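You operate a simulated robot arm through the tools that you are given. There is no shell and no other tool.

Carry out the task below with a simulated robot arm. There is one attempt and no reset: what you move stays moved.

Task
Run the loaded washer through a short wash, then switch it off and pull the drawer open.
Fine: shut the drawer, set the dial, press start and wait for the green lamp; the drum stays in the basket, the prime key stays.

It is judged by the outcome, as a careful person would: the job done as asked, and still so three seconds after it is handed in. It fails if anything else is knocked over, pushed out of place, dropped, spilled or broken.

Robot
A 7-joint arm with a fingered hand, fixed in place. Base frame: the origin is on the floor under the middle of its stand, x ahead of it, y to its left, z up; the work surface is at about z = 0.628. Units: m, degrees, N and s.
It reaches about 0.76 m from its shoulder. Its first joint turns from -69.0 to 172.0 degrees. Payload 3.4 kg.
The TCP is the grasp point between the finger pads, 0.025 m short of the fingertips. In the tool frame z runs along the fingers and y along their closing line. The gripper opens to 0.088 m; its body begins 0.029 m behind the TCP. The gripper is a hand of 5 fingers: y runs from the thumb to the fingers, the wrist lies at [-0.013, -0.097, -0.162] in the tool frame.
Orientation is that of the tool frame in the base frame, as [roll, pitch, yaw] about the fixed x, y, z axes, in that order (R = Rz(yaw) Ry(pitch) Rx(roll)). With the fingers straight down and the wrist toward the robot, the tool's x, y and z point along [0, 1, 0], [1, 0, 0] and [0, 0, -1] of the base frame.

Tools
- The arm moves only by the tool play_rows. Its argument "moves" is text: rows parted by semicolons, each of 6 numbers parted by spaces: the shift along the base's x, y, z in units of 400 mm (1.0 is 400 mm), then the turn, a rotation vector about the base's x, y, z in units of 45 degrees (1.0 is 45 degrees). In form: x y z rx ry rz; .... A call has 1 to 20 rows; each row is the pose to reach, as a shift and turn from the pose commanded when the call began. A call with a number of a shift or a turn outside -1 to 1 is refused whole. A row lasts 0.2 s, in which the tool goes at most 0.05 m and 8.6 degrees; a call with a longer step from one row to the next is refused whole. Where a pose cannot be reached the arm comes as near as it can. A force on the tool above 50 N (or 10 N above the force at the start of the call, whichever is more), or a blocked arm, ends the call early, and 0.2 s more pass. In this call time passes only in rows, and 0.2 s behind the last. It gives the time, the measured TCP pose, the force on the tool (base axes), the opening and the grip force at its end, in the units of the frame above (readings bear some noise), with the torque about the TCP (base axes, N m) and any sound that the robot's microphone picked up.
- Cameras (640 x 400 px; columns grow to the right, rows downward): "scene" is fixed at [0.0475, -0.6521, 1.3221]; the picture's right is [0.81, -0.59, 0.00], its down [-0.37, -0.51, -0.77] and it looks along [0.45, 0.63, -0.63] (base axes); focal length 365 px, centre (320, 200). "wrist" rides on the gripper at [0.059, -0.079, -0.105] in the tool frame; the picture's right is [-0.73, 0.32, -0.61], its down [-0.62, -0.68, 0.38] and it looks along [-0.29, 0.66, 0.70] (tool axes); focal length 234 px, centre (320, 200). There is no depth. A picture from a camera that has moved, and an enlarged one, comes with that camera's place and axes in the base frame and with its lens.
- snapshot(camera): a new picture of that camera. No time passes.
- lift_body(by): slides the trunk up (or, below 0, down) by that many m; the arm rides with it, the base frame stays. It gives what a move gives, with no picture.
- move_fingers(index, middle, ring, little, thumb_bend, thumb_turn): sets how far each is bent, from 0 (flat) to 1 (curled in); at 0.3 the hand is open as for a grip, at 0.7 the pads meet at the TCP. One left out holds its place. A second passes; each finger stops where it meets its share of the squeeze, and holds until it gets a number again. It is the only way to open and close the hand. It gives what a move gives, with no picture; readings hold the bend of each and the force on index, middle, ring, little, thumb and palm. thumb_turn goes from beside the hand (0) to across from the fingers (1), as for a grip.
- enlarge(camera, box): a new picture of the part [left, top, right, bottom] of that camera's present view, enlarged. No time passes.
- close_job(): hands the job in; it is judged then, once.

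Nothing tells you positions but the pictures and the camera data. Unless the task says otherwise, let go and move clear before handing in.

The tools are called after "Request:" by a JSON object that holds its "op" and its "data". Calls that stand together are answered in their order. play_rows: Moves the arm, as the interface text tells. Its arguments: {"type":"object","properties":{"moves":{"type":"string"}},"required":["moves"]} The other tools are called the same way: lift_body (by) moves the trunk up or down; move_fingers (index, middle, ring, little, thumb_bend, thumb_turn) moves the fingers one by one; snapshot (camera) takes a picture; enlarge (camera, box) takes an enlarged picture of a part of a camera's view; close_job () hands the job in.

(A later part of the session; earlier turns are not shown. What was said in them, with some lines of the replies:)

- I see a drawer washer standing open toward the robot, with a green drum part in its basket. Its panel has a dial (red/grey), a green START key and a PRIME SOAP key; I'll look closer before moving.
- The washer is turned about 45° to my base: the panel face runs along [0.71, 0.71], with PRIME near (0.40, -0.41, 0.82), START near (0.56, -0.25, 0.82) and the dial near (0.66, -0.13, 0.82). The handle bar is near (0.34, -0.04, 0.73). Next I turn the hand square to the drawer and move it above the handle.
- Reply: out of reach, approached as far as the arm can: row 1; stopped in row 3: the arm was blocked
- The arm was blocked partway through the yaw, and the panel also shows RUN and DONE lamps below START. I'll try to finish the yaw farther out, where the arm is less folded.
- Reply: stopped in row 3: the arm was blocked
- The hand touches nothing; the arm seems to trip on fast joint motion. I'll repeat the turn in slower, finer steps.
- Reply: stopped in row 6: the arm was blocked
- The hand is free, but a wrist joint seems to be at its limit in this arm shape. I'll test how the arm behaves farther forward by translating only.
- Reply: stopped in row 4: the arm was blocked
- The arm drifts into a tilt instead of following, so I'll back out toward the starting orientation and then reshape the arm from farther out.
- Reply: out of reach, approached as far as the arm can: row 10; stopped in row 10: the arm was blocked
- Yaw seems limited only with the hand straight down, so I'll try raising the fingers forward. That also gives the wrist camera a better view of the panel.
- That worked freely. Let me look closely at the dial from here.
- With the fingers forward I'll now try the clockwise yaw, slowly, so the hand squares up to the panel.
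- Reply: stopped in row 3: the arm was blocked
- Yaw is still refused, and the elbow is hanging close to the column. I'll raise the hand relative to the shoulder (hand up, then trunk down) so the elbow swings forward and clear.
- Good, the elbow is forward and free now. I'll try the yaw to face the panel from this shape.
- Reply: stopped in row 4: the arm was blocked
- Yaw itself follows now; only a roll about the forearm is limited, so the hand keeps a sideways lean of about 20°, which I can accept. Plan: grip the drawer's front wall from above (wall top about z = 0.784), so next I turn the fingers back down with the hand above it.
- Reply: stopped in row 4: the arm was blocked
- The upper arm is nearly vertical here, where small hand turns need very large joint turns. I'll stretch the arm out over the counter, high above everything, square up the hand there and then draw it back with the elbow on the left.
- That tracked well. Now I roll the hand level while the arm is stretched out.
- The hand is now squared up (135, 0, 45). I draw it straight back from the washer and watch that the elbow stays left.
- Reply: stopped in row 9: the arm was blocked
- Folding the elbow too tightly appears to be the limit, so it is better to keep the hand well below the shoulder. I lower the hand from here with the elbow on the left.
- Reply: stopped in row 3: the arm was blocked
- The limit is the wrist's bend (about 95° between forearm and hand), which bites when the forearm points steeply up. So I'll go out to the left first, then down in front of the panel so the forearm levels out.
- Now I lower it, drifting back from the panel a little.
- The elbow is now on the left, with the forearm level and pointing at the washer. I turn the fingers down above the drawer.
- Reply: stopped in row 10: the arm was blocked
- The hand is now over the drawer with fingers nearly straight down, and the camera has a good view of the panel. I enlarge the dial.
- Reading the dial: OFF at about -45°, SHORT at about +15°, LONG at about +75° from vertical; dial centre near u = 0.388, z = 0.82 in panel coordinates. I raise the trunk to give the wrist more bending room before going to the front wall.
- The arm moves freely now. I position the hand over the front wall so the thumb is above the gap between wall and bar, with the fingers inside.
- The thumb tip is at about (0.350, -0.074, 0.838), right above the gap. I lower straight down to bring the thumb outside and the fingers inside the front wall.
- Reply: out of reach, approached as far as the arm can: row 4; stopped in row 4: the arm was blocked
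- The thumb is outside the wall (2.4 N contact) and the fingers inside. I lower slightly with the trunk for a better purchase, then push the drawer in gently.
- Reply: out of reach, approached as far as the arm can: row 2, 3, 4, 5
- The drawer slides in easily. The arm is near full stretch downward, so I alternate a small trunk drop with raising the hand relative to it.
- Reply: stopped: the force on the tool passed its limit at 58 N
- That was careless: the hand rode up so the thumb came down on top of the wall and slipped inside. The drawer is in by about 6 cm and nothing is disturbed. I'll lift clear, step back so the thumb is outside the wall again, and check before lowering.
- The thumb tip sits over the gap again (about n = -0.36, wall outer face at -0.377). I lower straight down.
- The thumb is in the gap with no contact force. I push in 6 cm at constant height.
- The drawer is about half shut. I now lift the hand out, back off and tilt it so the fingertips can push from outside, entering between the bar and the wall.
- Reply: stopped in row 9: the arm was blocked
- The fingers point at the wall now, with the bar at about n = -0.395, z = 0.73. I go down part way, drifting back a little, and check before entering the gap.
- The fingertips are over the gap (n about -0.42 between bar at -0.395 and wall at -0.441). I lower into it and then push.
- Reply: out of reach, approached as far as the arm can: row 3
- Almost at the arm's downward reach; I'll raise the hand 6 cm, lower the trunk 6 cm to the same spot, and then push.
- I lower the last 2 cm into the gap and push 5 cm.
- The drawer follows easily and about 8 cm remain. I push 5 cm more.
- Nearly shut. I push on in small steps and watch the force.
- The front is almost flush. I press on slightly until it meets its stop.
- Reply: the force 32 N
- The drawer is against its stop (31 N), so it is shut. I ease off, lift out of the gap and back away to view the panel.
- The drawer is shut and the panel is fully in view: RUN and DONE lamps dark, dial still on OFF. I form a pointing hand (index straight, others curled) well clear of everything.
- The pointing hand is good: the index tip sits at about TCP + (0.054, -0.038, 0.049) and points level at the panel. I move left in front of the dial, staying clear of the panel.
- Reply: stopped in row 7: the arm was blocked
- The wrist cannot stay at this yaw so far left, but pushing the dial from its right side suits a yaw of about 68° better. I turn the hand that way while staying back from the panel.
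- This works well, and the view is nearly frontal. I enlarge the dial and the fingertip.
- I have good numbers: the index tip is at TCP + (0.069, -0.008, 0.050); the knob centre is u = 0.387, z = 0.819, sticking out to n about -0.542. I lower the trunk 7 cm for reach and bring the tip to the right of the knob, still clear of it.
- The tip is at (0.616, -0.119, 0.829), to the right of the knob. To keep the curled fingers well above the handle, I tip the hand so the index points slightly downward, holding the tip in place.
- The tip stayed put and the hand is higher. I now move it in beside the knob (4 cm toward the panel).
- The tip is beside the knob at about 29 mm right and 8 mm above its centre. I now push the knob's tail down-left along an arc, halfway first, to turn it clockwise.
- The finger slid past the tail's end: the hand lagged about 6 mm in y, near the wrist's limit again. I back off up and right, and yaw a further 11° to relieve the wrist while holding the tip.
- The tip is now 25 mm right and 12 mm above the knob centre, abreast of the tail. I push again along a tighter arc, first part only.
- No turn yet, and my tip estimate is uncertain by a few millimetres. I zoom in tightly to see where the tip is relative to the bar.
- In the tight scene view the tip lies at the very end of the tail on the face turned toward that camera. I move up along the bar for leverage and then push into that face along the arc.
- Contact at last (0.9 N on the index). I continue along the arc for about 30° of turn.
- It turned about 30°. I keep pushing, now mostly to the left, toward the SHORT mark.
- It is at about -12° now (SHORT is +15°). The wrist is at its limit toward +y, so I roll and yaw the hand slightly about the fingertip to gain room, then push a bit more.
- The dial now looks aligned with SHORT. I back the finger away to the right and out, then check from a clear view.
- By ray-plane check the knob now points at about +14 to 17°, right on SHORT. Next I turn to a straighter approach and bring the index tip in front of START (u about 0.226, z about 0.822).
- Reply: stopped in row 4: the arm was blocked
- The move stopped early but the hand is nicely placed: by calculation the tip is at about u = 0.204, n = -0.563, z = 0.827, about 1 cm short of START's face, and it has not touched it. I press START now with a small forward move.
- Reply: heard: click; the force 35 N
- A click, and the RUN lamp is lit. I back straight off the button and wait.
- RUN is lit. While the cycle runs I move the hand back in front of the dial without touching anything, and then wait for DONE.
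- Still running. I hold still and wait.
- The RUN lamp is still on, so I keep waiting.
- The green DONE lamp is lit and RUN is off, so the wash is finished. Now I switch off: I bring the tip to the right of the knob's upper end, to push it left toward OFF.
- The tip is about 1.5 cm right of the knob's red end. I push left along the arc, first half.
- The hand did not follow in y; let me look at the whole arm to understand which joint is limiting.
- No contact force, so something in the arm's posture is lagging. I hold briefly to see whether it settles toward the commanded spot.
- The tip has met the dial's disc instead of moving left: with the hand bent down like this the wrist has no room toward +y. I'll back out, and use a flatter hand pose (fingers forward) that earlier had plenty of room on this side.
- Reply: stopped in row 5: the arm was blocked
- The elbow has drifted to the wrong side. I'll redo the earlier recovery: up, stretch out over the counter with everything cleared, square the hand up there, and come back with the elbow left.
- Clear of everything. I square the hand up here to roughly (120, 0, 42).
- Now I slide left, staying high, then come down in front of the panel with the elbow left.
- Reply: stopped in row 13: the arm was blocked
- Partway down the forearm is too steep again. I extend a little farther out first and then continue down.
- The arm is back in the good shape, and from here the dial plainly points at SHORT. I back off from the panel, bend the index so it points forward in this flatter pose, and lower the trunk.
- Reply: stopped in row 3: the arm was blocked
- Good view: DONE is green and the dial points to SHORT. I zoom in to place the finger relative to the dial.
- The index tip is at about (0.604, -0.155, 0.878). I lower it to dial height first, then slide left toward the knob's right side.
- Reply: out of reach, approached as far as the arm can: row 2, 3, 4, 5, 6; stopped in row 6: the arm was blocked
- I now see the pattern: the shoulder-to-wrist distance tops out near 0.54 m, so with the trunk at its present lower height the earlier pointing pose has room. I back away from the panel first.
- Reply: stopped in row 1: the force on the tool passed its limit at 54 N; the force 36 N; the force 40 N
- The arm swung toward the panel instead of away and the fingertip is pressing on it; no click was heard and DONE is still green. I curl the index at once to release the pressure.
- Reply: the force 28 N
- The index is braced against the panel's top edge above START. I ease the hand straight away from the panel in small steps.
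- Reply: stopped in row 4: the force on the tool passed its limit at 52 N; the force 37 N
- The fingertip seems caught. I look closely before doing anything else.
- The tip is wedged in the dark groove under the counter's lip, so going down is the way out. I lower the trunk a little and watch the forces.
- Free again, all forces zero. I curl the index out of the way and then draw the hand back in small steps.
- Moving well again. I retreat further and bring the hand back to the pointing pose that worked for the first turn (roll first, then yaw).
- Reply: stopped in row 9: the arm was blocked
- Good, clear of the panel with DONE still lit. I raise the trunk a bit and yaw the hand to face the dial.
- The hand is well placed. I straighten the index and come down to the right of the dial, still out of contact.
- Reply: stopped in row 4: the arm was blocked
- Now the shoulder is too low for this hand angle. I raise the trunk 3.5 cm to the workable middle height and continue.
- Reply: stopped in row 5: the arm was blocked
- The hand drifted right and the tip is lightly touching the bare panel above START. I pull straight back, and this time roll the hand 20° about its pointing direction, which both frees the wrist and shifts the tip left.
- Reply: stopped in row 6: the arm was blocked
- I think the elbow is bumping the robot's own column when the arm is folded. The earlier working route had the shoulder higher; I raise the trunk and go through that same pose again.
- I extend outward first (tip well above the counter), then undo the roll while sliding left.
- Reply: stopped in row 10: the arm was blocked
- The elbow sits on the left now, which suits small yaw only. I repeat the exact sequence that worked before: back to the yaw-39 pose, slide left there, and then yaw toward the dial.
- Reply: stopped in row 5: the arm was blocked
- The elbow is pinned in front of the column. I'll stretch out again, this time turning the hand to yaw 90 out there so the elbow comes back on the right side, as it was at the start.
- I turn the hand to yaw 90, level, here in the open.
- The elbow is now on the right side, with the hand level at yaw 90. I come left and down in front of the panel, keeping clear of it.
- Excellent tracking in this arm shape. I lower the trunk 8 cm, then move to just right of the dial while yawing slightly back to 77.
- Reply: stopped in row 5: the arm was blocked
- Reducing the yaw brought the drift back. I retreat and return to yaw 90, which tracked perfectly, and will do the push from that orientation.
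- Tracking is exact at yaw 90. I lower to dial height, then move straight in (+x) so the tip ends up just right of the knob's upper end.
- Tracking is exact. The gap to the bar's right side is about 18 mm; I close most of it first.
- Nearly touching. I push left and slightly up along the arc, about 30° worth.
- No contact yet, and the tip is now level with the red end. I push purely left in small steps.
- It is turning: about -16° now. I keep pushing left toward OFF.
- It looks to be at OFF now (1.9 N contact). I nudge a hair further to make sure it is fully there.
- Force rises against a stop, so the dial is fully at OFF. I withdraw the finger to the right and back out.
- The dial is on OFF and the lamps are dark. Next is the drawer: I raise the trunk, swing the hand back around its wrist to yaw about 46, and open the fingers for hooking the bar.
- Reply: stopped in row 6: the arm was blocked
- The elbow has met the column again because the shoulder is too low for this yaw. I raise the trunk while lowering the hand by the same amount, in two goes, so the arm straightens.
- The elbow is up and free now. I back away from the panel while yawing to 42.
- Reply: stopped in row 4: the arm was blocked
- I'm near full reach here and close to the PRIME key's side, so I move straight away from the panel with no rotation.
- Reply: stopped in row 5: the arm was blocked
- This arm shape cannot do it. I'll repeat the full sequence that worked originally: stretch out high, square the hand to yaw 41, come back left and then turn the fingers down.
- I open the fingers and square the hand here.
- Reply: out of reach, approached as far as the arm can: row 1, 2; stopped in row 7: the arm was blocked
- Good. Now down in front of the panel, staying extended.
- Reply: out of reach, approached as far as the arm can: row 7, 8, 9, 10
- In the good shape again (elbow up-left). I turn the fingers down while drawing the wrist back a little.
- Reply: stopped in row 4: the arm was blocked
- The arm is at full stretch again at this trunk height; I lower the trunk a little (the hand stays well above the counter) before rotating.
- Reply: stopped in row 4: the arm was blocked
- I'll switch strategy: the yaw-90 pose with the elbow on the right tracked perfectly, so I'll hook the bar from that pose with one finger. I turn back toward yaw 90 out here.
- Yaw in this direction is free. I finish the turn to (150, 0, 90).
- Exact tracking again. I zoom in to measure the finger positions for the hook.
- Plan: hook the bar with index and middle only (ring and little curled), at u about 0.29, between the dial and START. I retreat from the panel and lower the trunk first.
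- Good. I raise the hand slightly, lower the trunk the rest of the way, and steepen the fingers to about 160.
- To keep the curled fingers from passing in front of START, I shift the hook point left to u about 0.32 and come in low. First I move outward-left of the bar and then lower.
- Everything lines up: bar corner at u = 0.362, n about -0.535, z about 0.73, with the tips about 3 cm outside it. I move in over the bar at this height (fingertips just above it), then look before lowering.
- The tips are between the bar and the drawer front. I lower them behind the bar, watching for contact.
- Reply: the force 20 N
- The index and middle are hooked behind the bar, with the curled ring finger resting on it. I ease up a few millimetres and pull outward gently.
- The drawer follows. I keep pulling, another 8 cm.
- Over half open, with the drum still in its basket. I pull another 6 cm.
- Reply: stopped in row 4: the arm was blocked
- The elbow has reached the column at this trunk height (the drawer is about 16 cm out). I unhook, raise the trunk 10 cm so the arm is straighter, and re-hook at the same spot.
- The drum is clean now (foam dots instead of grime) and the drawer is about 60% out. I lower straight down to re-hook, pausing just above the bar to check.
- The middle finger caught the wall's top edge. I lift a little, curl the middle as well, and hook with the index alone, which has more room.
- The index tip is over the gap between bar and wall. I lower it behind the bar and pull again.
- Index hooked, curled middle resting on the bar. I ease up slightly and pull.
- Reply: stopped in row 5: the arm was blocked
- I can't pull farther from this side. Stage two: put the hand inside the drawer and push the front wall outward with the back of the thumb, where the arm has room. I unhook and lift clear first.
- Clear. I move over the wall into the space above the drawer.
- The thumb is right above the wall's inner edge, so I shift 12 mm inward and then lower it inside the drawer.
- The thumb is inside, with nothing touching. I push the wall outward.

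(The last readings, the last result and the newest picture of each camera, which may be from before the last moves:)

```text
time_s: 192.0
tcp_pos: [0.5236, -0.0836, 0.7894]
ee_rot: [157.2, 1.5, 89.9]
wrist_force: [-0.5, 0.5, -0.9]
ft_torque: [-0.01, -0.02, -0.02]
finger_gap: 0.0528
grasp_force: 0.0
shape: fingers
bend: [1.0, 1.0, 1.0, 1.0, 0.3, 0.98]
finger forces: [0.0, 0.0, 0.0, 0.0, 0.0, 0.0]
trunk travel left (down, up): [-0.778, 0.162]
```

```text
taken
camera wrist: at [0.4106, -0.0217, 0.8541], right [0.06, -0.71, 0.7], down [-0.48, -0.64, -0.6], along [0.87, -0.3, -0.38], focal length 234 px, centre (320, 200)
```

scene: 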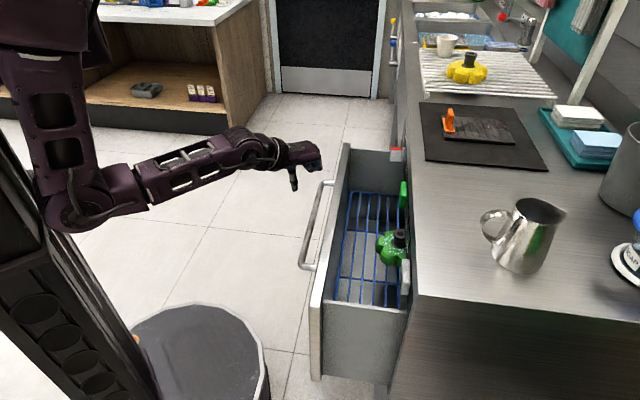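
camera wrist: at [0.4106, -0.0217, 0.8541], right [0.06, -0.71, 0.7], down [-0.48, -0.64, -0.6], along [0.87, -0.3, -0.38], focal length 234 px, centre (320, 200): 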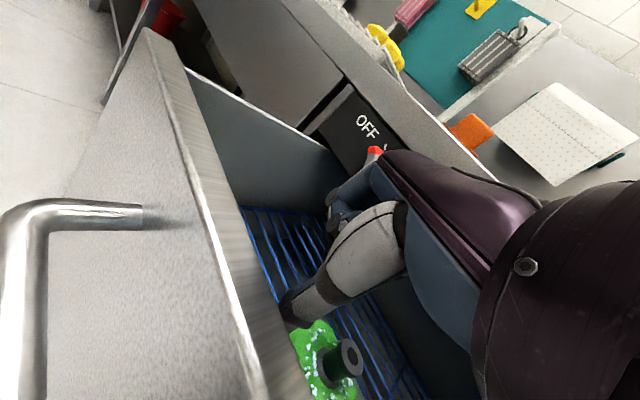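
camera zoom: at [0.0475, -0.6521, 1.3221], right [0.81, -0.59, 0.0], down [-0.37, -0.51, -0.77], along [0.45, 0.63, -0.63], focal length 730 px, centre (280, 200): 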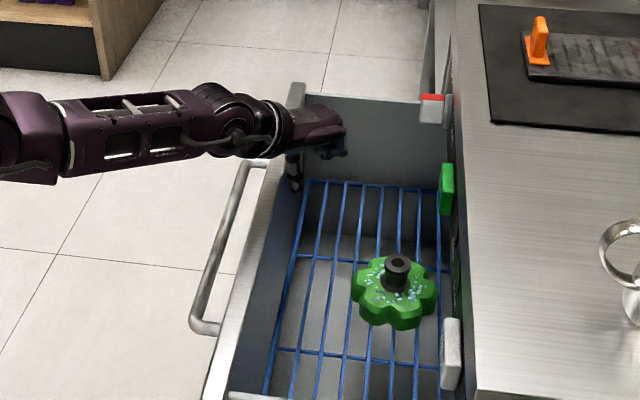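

The wall moves out easily (now about n = -0.37; it started at -0.317). I push the last 5 cm.

Request:
{"op": "play_rows", "data": {"moves": "-0.025 0.037 0 0 0 0; -0.05 0.075 0 0 0 0; -0.075 0.112 0 0 0 0; -0.09 0.135 0 0 0 0"}}

Request:
{"op": "enlarge", "data": {"camera": "scene", "box": [240, 100, 440, 300]}}

Request:
{"op": "snapshot", "data": {"camera": "wrist"}}

```text
time_s: 192.9
tcp_pos: [0.4966, -0.1154, 0.7806]
ee_rot: [156.7, 10.0, 89.8]
wrist_force: [0.1, 0.4, 0.1]
ft_torque: [-0.02, 0.03, 0.0]
finger_gap: 0.0529
grasp_force: 0.1
shape: fingers
bend: [1.0, 1.0, 1.0, 1.0, 0.3, 0.98]
finger forces: [0.0, 0.0, 0.0, 0.0, 0.0, 0.1]
trunk travel left (down, up): [-0.778, 0.162]
stopped in row 4: the arm was blocked; the commanded pose is now the measured one
```

```text
2.00 times, centred on (340, 200) of scene
camera zoom: at [0.0475, -0.6521, 1.3221], right [0.81, -0.59, 0.0], down [-0.37, -0.51, -0.77], along [0.45, 0.63, -0.63], focal length 730 px, centre (280, 200)
```

zoom: 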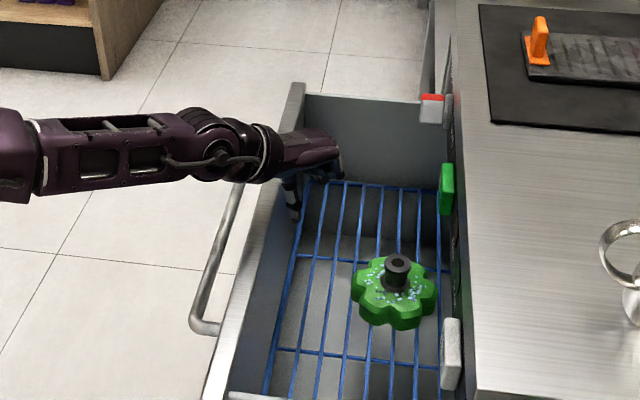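

```text
taken
camera wrist: at [0.3834, -0.0441, 0.8336], right [0.05, -0.6, 0.8], down [-0.48, -0.72, -0.5], along [0.88, -0.35, -0.32], focal length 234 px, centre (320, 200)
```

wrist: 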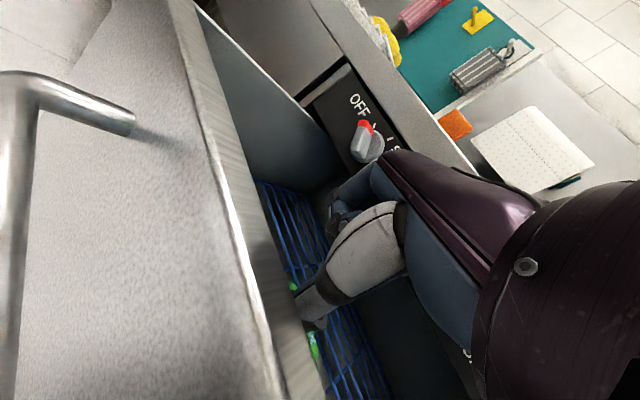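

The arm reached its limit at this trunk height. I step back, raise the trunk while keeping the hand low, and push again.

Request:
{"op": "play_rows", "data": {"moves": "0.03 -0.01 0.02 0.05 0 0; 0.05 -0.01 0.03 0.11 0 0; 0.06 0 0.04 0.2 0 0; 0.065 0.02 0.08 0.2 0 0; 0.065 0.03 0.12 0.2 0 0"}}

Request:
{"op": "lift_body", "data": {"by": 0.07}}

Request:
{"op": "snapshot", "data": {"camera": "scene"}}

```text
time_s: 194.1
tcp_pos: [0.5237, -0.0994, 0.8276]
ee_rot: [156.8, 0.8, 89.7]
wrist_force: [0.3, -0.6, 0.5]
ft_torque: [-0.01, -0.02, 0.02]
finger_gap: 0.0528
grasp_force: 0.2
shape: fingers
bend: [1.0, 1.0, 1.0, 1.0, 0.3, 0.98]
finger forces: [0.0, 0.0, 0.0, 0.0, 0.0, 0.0]
trunk travel left (down, up): [-0.778, 0.162]
```

```text
time_s: 195.2
tcp_pos: [0.5238, -0.1004, 0.8988]
ee_rot: [156.7, 0.8, 89.8]
wrist_force: [0.5, -0.5, 0.2]
ft_torque: [-0.01, -0.01, -0.03]
finger_gap: 0.0528
grasp_force: 0.0
shape: fingers
bend: [1.0, 1.0, 1.0, 1.0, 0.3, 0.98]
finger forces: [0.0, 0.1, 0.0, 0.1, 0.1, 0.0]
trunk travel left (down, up): [-0.848, 0.092]
```

```text
taken
```

scene: 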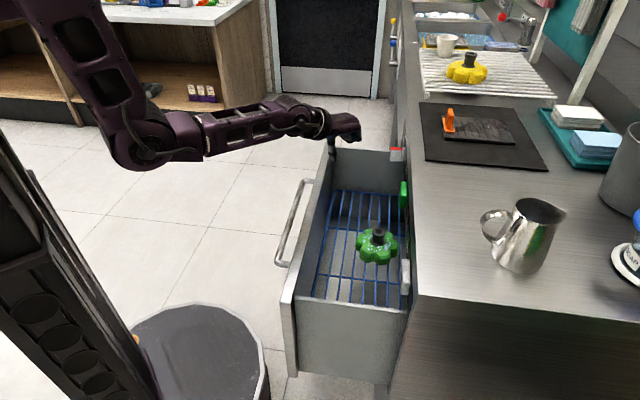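

Request:
{"op": "play_rows", "data": {"moves": "0 0 -0.05 0 0 0; 0 0 -0.1 0 0 0; 0 0 -0.15 0 0 0; 0 0 -0.2 0 0 0"}}

Request:
{"op": "lift_body", "data": {"by": -0.03}}

Request:
{"op": "enlarge", "data": {"camera": "scene", "box": [240, 100, 440, 300]}}

Request:
{"op": "snapshot", "data": {"camera": "wrist"}}

```text
time_s: 196.2
tcp_pos: [0.5244, -0.1019, 0.8183]
ee_rot: [156.6, 0.8, 89.7]
wrist_force: [0.8, 0.4, -0.3]
ft_torque: [-0.01, -0.02, 0.0]
finger_gap: 0.053
grasp_force: 0.1
shape: fingers
bend: [1.0, 1.0, 1.0, 1.0, 0.3, 0.98]
finger forces: [0.0, 0.0, 0.0, 0.1, 0.1, 0.0]
trunk travel left (down, up): [-0.848, 0.092]
```

```text
time_s: 196.9
tcp_pos: [0.5229, -0.1011, 0.7894]
ee_rot: [156.8, 0.7, 89.8]
wrist_force: [0.2, 0.5, -0.5]
ft_torque: [-0.01, 0.02, -0.03]
finger_gap: 0.0527
grasp_force: 0.1
shape: fingers
bend: [1.0, 1.0, 1.0, 1.0, 0.3, 0.98]
finger forces: [0.0, 0.0, 0.0, 0.1, 0.0, 0.0]
trunk travel left (down, up): [-0.818, 0.122]
```

```text
2.00 times, centred on (340, 200) of scene
camera zoom: at [0.0475, -0.6521, 1.3221], right [0.81, -0.59, 0.0], down [-0.37, -0.51, -0.77], along [0.45, 0.63, -0.63], focal length 730 px, centre (280, 200)
```

zoom: 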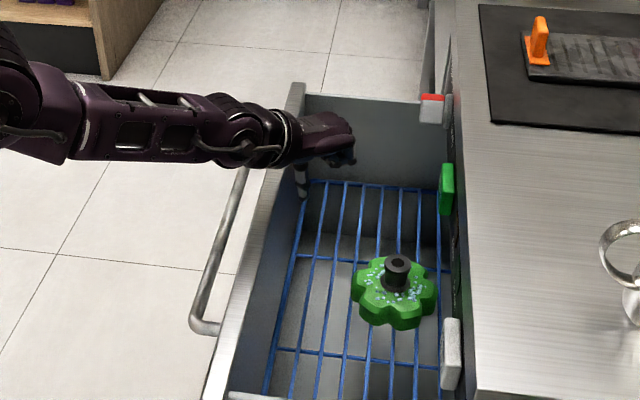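

```text
taken
camera wrist: at [0.41, -0.0392, 0.8524], right [0.05, -0.72, 0.7], down [-0.48, -0.63, -0.61], along [0.88, -0.3, -0.38], focal length 234 px, centre (320, 200)
```

wrist: 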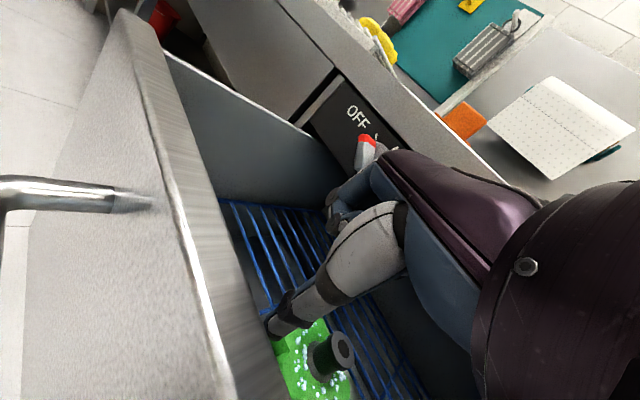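

I push outward again with the straighter arm.

Request:
{"op": "play_rows", "data": {"moves": "-0.025 0.03 0 0 0 0; -0.05 0.06 0 0 0 0; -0.075 0.09 0 0 0 0; -0.1 0.12 0 0 0 0; -0.115 0.14 0 0 0 0"}}

Request:
{"op": "enlarge", "data": {"camera": "scene", "box": [240, 100, 440, 300]}}

```text
time_s: 198.3
tcp_pos: [0.4841, -0.1148, 0.7834]
ee_rot: [155.9, 7.8, 89.2]
wrist_force: [-0.6, 0.1, -0.1]
ft_torque: [0.03, 0.06, 0.01]
finger_gap: 0.0528
grasp_force: 0.1
shape: fingers
bend: [1.0, 1.0, 1.0, 1.0, 0.3, 0.98]
finger forces: [0.0, 0.1, 0.0, 0.0, 0.1, 0.0]
trunk travel left (down, up): [-0.818, 0.122]
stopped in row 5: the arm was blocked; the commanded pose is now the measured one
```

```text
2.00 times, centred on (340, 200) of scene
camera zoom: at [0.0475, -0.6521, 1.3221], right [0.81, -0.59, 0.0], down [-0.37, -0.51, -0.77], along [0.45, 0.63, -0.63], focal length 730 px, centre (280, 200)
```

zoom: 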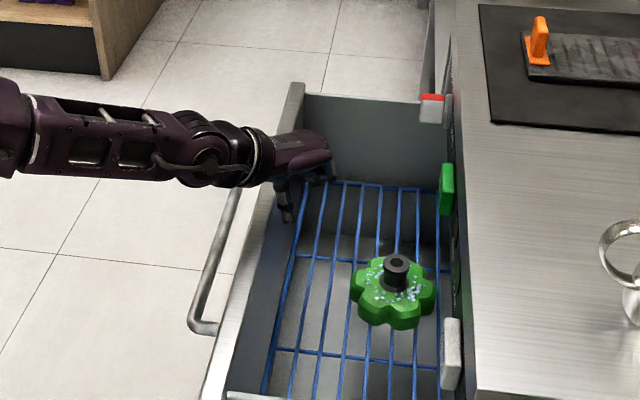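

The leftward direction is what's limited, so I'll push by moving straight back (-x), letting the thumb slide along the wall.

Request:
{"op": "play_rows", "data": {"moves": "-0.03 -0.005 0 0 0 0; -0.06 -0.01 0 0 0 0; -0.09 -0.015 0 0 0 0; -0.12 -0.02 0 0 0 0; -0.15 -0.025 0 0 0 0"}}

Request:
{"op": "enlarge", "data": {"camera": "scene", "box": [220, 100, 440, 320]}}

```text
time_s: 199.5
tcp_pos: [0.4257, -0.1223, 0.7847]
ee_rot: [156.0, 7.5, 89.3]
wrist_force: [0.5, -0.5, 0.4]
ft_torque: [-0.01, 0.02, 0.04]
finger_gap: 0.0527
grasp_force: 0.3
shape: fingers
bend: [1.0, 1.0, 1.0, 1.0, 0.31, 0.98]
finger forces: [0.1, 0.0, 0.0, 0.1, 0.8, 0.1]
trunk travel left (down, up): [-0.818, 0.122]
```

```text
1.82 times, centred on (330, 210) of scene
camera zoom: at [0.0475, -0.6521, 1.3221], right [0.81, -0.59, 0.0], down [-0.37, -0.51, -0.77], along [0.45, 0.63, -0.63], focal length 664 px, centre (302, 182)
```

zoom: 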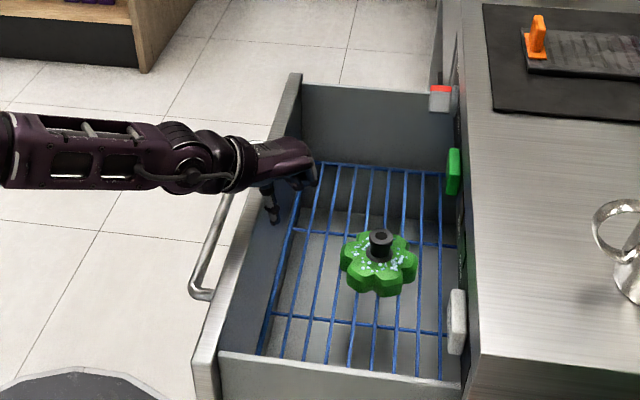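

Nearly as far out as at the start (about 1 cm less). I push 2 to 3 cm more toward its stop.

Request:
{"op": "play_rows", "data": {"moves": "-0.025 -0.003 0 0 0 0; -0.05 -0.006 0 0 0 0; -0.07 -0.01 0 0 0 0"}}

Request:
{"op": "snapshot", "data": {"camera": "scene"}}

Request:
{"op": "snapshot", "data": {"camera": "wrist"}}

```text
time_s: 200.3
tcp_pos: [0.3968, -0.1261, 0.784]
ee_rot: [156.0, 7.6, 89.3]
wrist_force: [1.4, -1.0, -0.1]
ft_torque: [0.01, 0.03, 0.05]
finger_gap: 0.0522
grasp_force: 0.8
shape: fingers
bend: [1.0, 1.0, 1.0, 1.0, 0.31, 0.98]
finger forces: [0.0, 0.0, 0.0, 0.0, 1.6, 0.0]
trunk travel left (down, up): [-0.818, 0.122]
```

```text
taken
```

scene: 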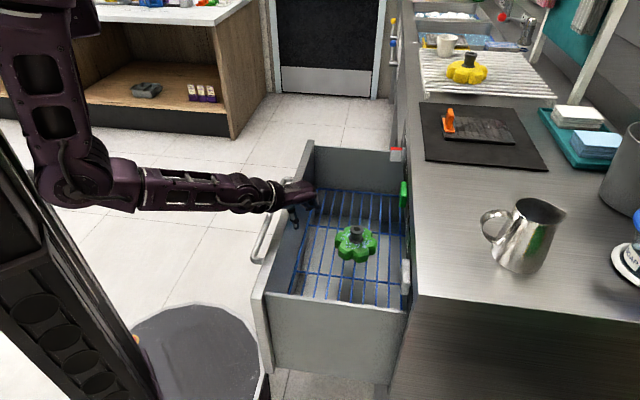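

```text
taken
camera wrist: at [0.2831, -0.0572, 0.8384], right [0.04, -0.63, 0.78], down [-0.47, -0.7, -0.54], along [0.88, -0.35, -0.33], focal length 234 px, centre (320, 200)
```

wrist: 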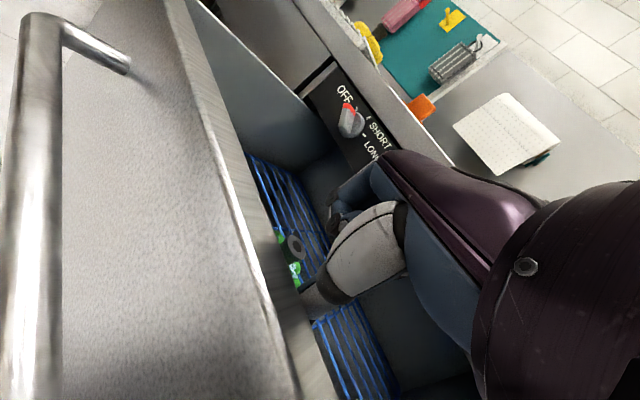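

The drawer is fully out again, as at the start, with the washed drum in the basket and the dial on OFF. I move off the wall and rise straight up with the trunk.

Request:
{"op": "play_rows", "data": {"moves": "0.02 -0.005 0 0 0 0; 0.035 -0.01 0.01 0 0 0"}}

Request:
{"op": "lift_body", "data": {"by": 0.12}}

Request:
{"op": "snapshot", "data": {"camera": "scene"}}

Request:
{"op": "snapshot", "data": {"camera": "wrist"}}

```text
time_s: 200.9
tcp_pos: [0.4113, -0.1308, 0.7882]
ee_rot: [156.0, 7.6, 89.4]
wrist_force: [0.0, 0.8, 0.1]
ft_torque: [0.02, 0.01, 0.0]
finger_gap: 0.0528
grasp_force: 0.1
shape: fingers
bend: [1.0, 1.0, 1.0, 1.0, 0.3, 0.98]
finger forces: [0.0, 0.0, 0.0, 0.1, 0.0, 0.0]
trunk travel left (down, up): [-0.818, 0.122]
```

```text
time_s: 202.4
tcp_pos: [0.412, -0.1309, 0.9078]
ee_rot: [156.0, 7.6, 89.4]
wrist_force: [-0.1, 0.4, 0.4]
ft_torque: [-0.04, 0.0, -0.02]
finger_gap: 0.0526
grasp_force: 0.0
shape: fingers
bend: [1.0, 1.0, 1.0, 1.0, 0.3, 0.98]
finger forces: [0.0, 0.0, 0.1, 0.1, 0.0, 0.1]
trunk travel left (down, up): [-0.938, 0.002]
```

```text
taken
```

scene: 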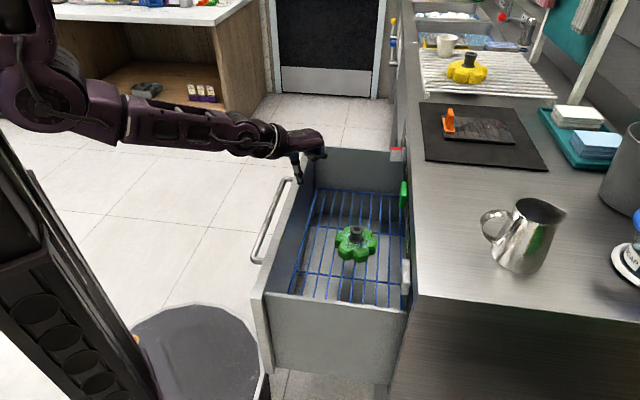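

```text
taken
camera wrist: at [0.2974, -0.0616, 0.9622], right [0.04, -0.63, 0.78], down [-0.47, -0.7, -0.54], along [0.88, -0.35, -0.33], focal length 234 px, centre (320, 200)
```

wrist: 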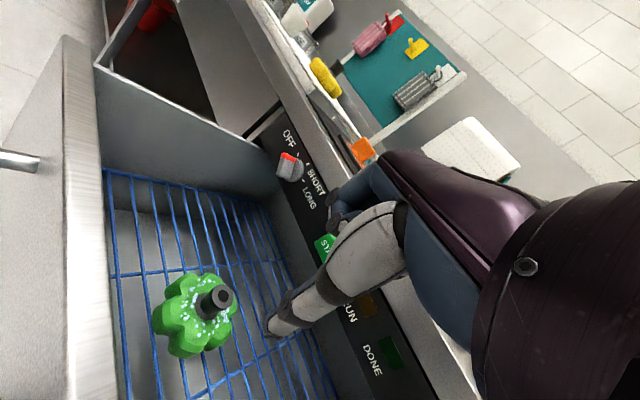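

All clear of the drawer. I raise the hand a bit more and do a final close check of dial, keys and drum.

Request:
{"op": "play_rows", "data": {"moves": "0.01 0 0.05 0 0 0; 0.02 0 0.1 0 0 0; 0.03 0 0.15 0 0 0; 0.03 0 0.2 0 0 0"}}

Request:
{"op": "enlarge", "data": {"camera": "wrist", "box": [220, 80, 400, 240]}}

Request:
{"op": "enlarge", "data": {"camera": "scene", "box": [240, 120, 440, 320]}}

Request:
{"op": "snapshot", "data": {"camera": "wrist"}}

```text
time_s: 203.4
tcp_pos: [0.4224, -0.1308, 0.988]
ee_rot: [156.0, 7.7, 89.4]
wrist_force: [0.5, 0.1, -1.1]
ft_torque: [-0.01, 0.03, 0.01]
finger_gap: 0.0528
grasp_force: 0.1
shape: fingers
bend: [1.0, 1.0, 1.0, 1.0, 0.3, 0.98]
finger forces: [0.0, 0.0, 0.1, 0.1, 0.1, 0.1]
trunk travel left (down, up): [-0.938, 0.002]
```

```text
2.50 times, centred on (310, 160) of wrist
camera zoom: at [0.309, -0.0617, 1.0423], right [0.04, -0.63, 0.78], down [-0.47, -0.7, -0.54], along [0.88, -0.35, -0.33], focal length 585 px, centre (345, 300)
```

zoom: 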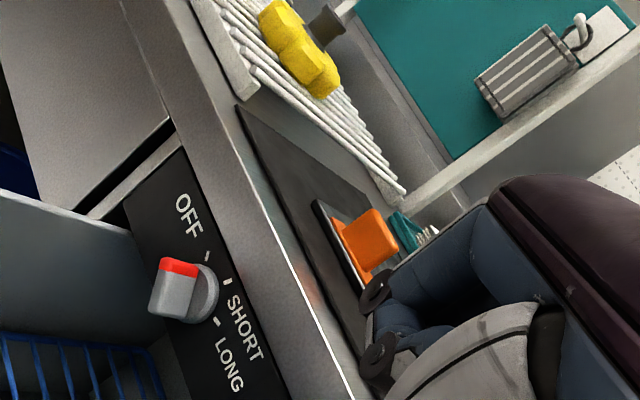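

```text
2.00 times, centred on (340, 220) of scene
camera zoom: at [0.0475, -0.6521, 1.3221], right [0.81, -0.59, 0.0], down [-0.37, -0.51, -0.77], along [0.45, 0.63, -0.63], focal length 730 px, centre (280, 160)
```

zoom: 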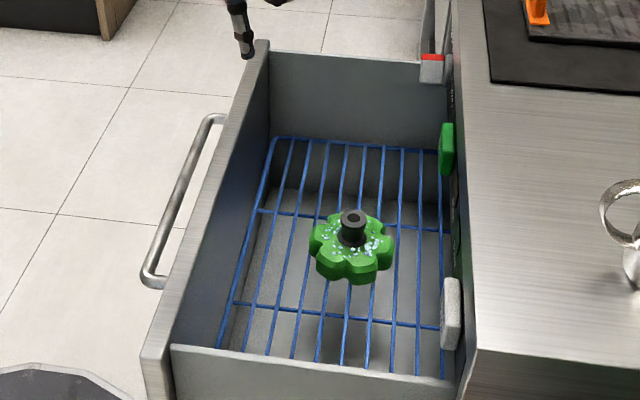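

```text
taken
camera wrist: at [0.309, -0.0617, 1.0423], right [0.04, -0.63, 0.78], down [-0.47, -0.7, -0.54], along [0.88, -0.35, -0.33], focal length 234 px, centre (320, 200)
```

wrist: 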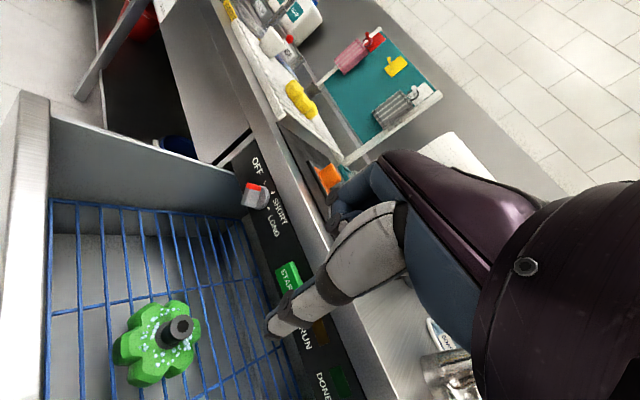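

The drawer is fully open, with the washed drum (foam-flecked, no grime) still in its basket. The dial is on OFF, the lamps are dark, PRIME was never pressed, and the hand is clear. I hand the job in.

Request:
{"op": "close_job", "data": {}}

```text
The job is handed in.
```

The washer has run its short wash, is switched off, and the drawer is open again. I've handed the job in but have not seen how it was judged.

- **Wash:** I shut the drawer, turned the dial to SHORT and pressed START. The RUN lamp lit, and I waited until the green DONE lamp came on.
- **Switched off:** the dial is back against its stop at OFF and both lamps are dark.
- **Drawer and drum:** the drawer is out as far as at the start, and the drum is still in its basket, looking clean.
- **Prime key and surroundings:** I never pressed the prime key. In the last pictures nothing on the counter looked moved.

The arm was awkward to steer near the panel, so there were a few hard contacts:

- **Drawer wall:** the thumb came down on top of the drawer's front wall at 58 N while I was shutting it.
- **Panel:** after the wash, the fingertip pressed on the panel above START and wedged for a few seconds in the groove under the counter's edge. The hand was pushing with up to about 54 N, and the finger's own sensor read much higher (over 400). No click was heard and DONE stayed lit.

I saw no damage from either contact.
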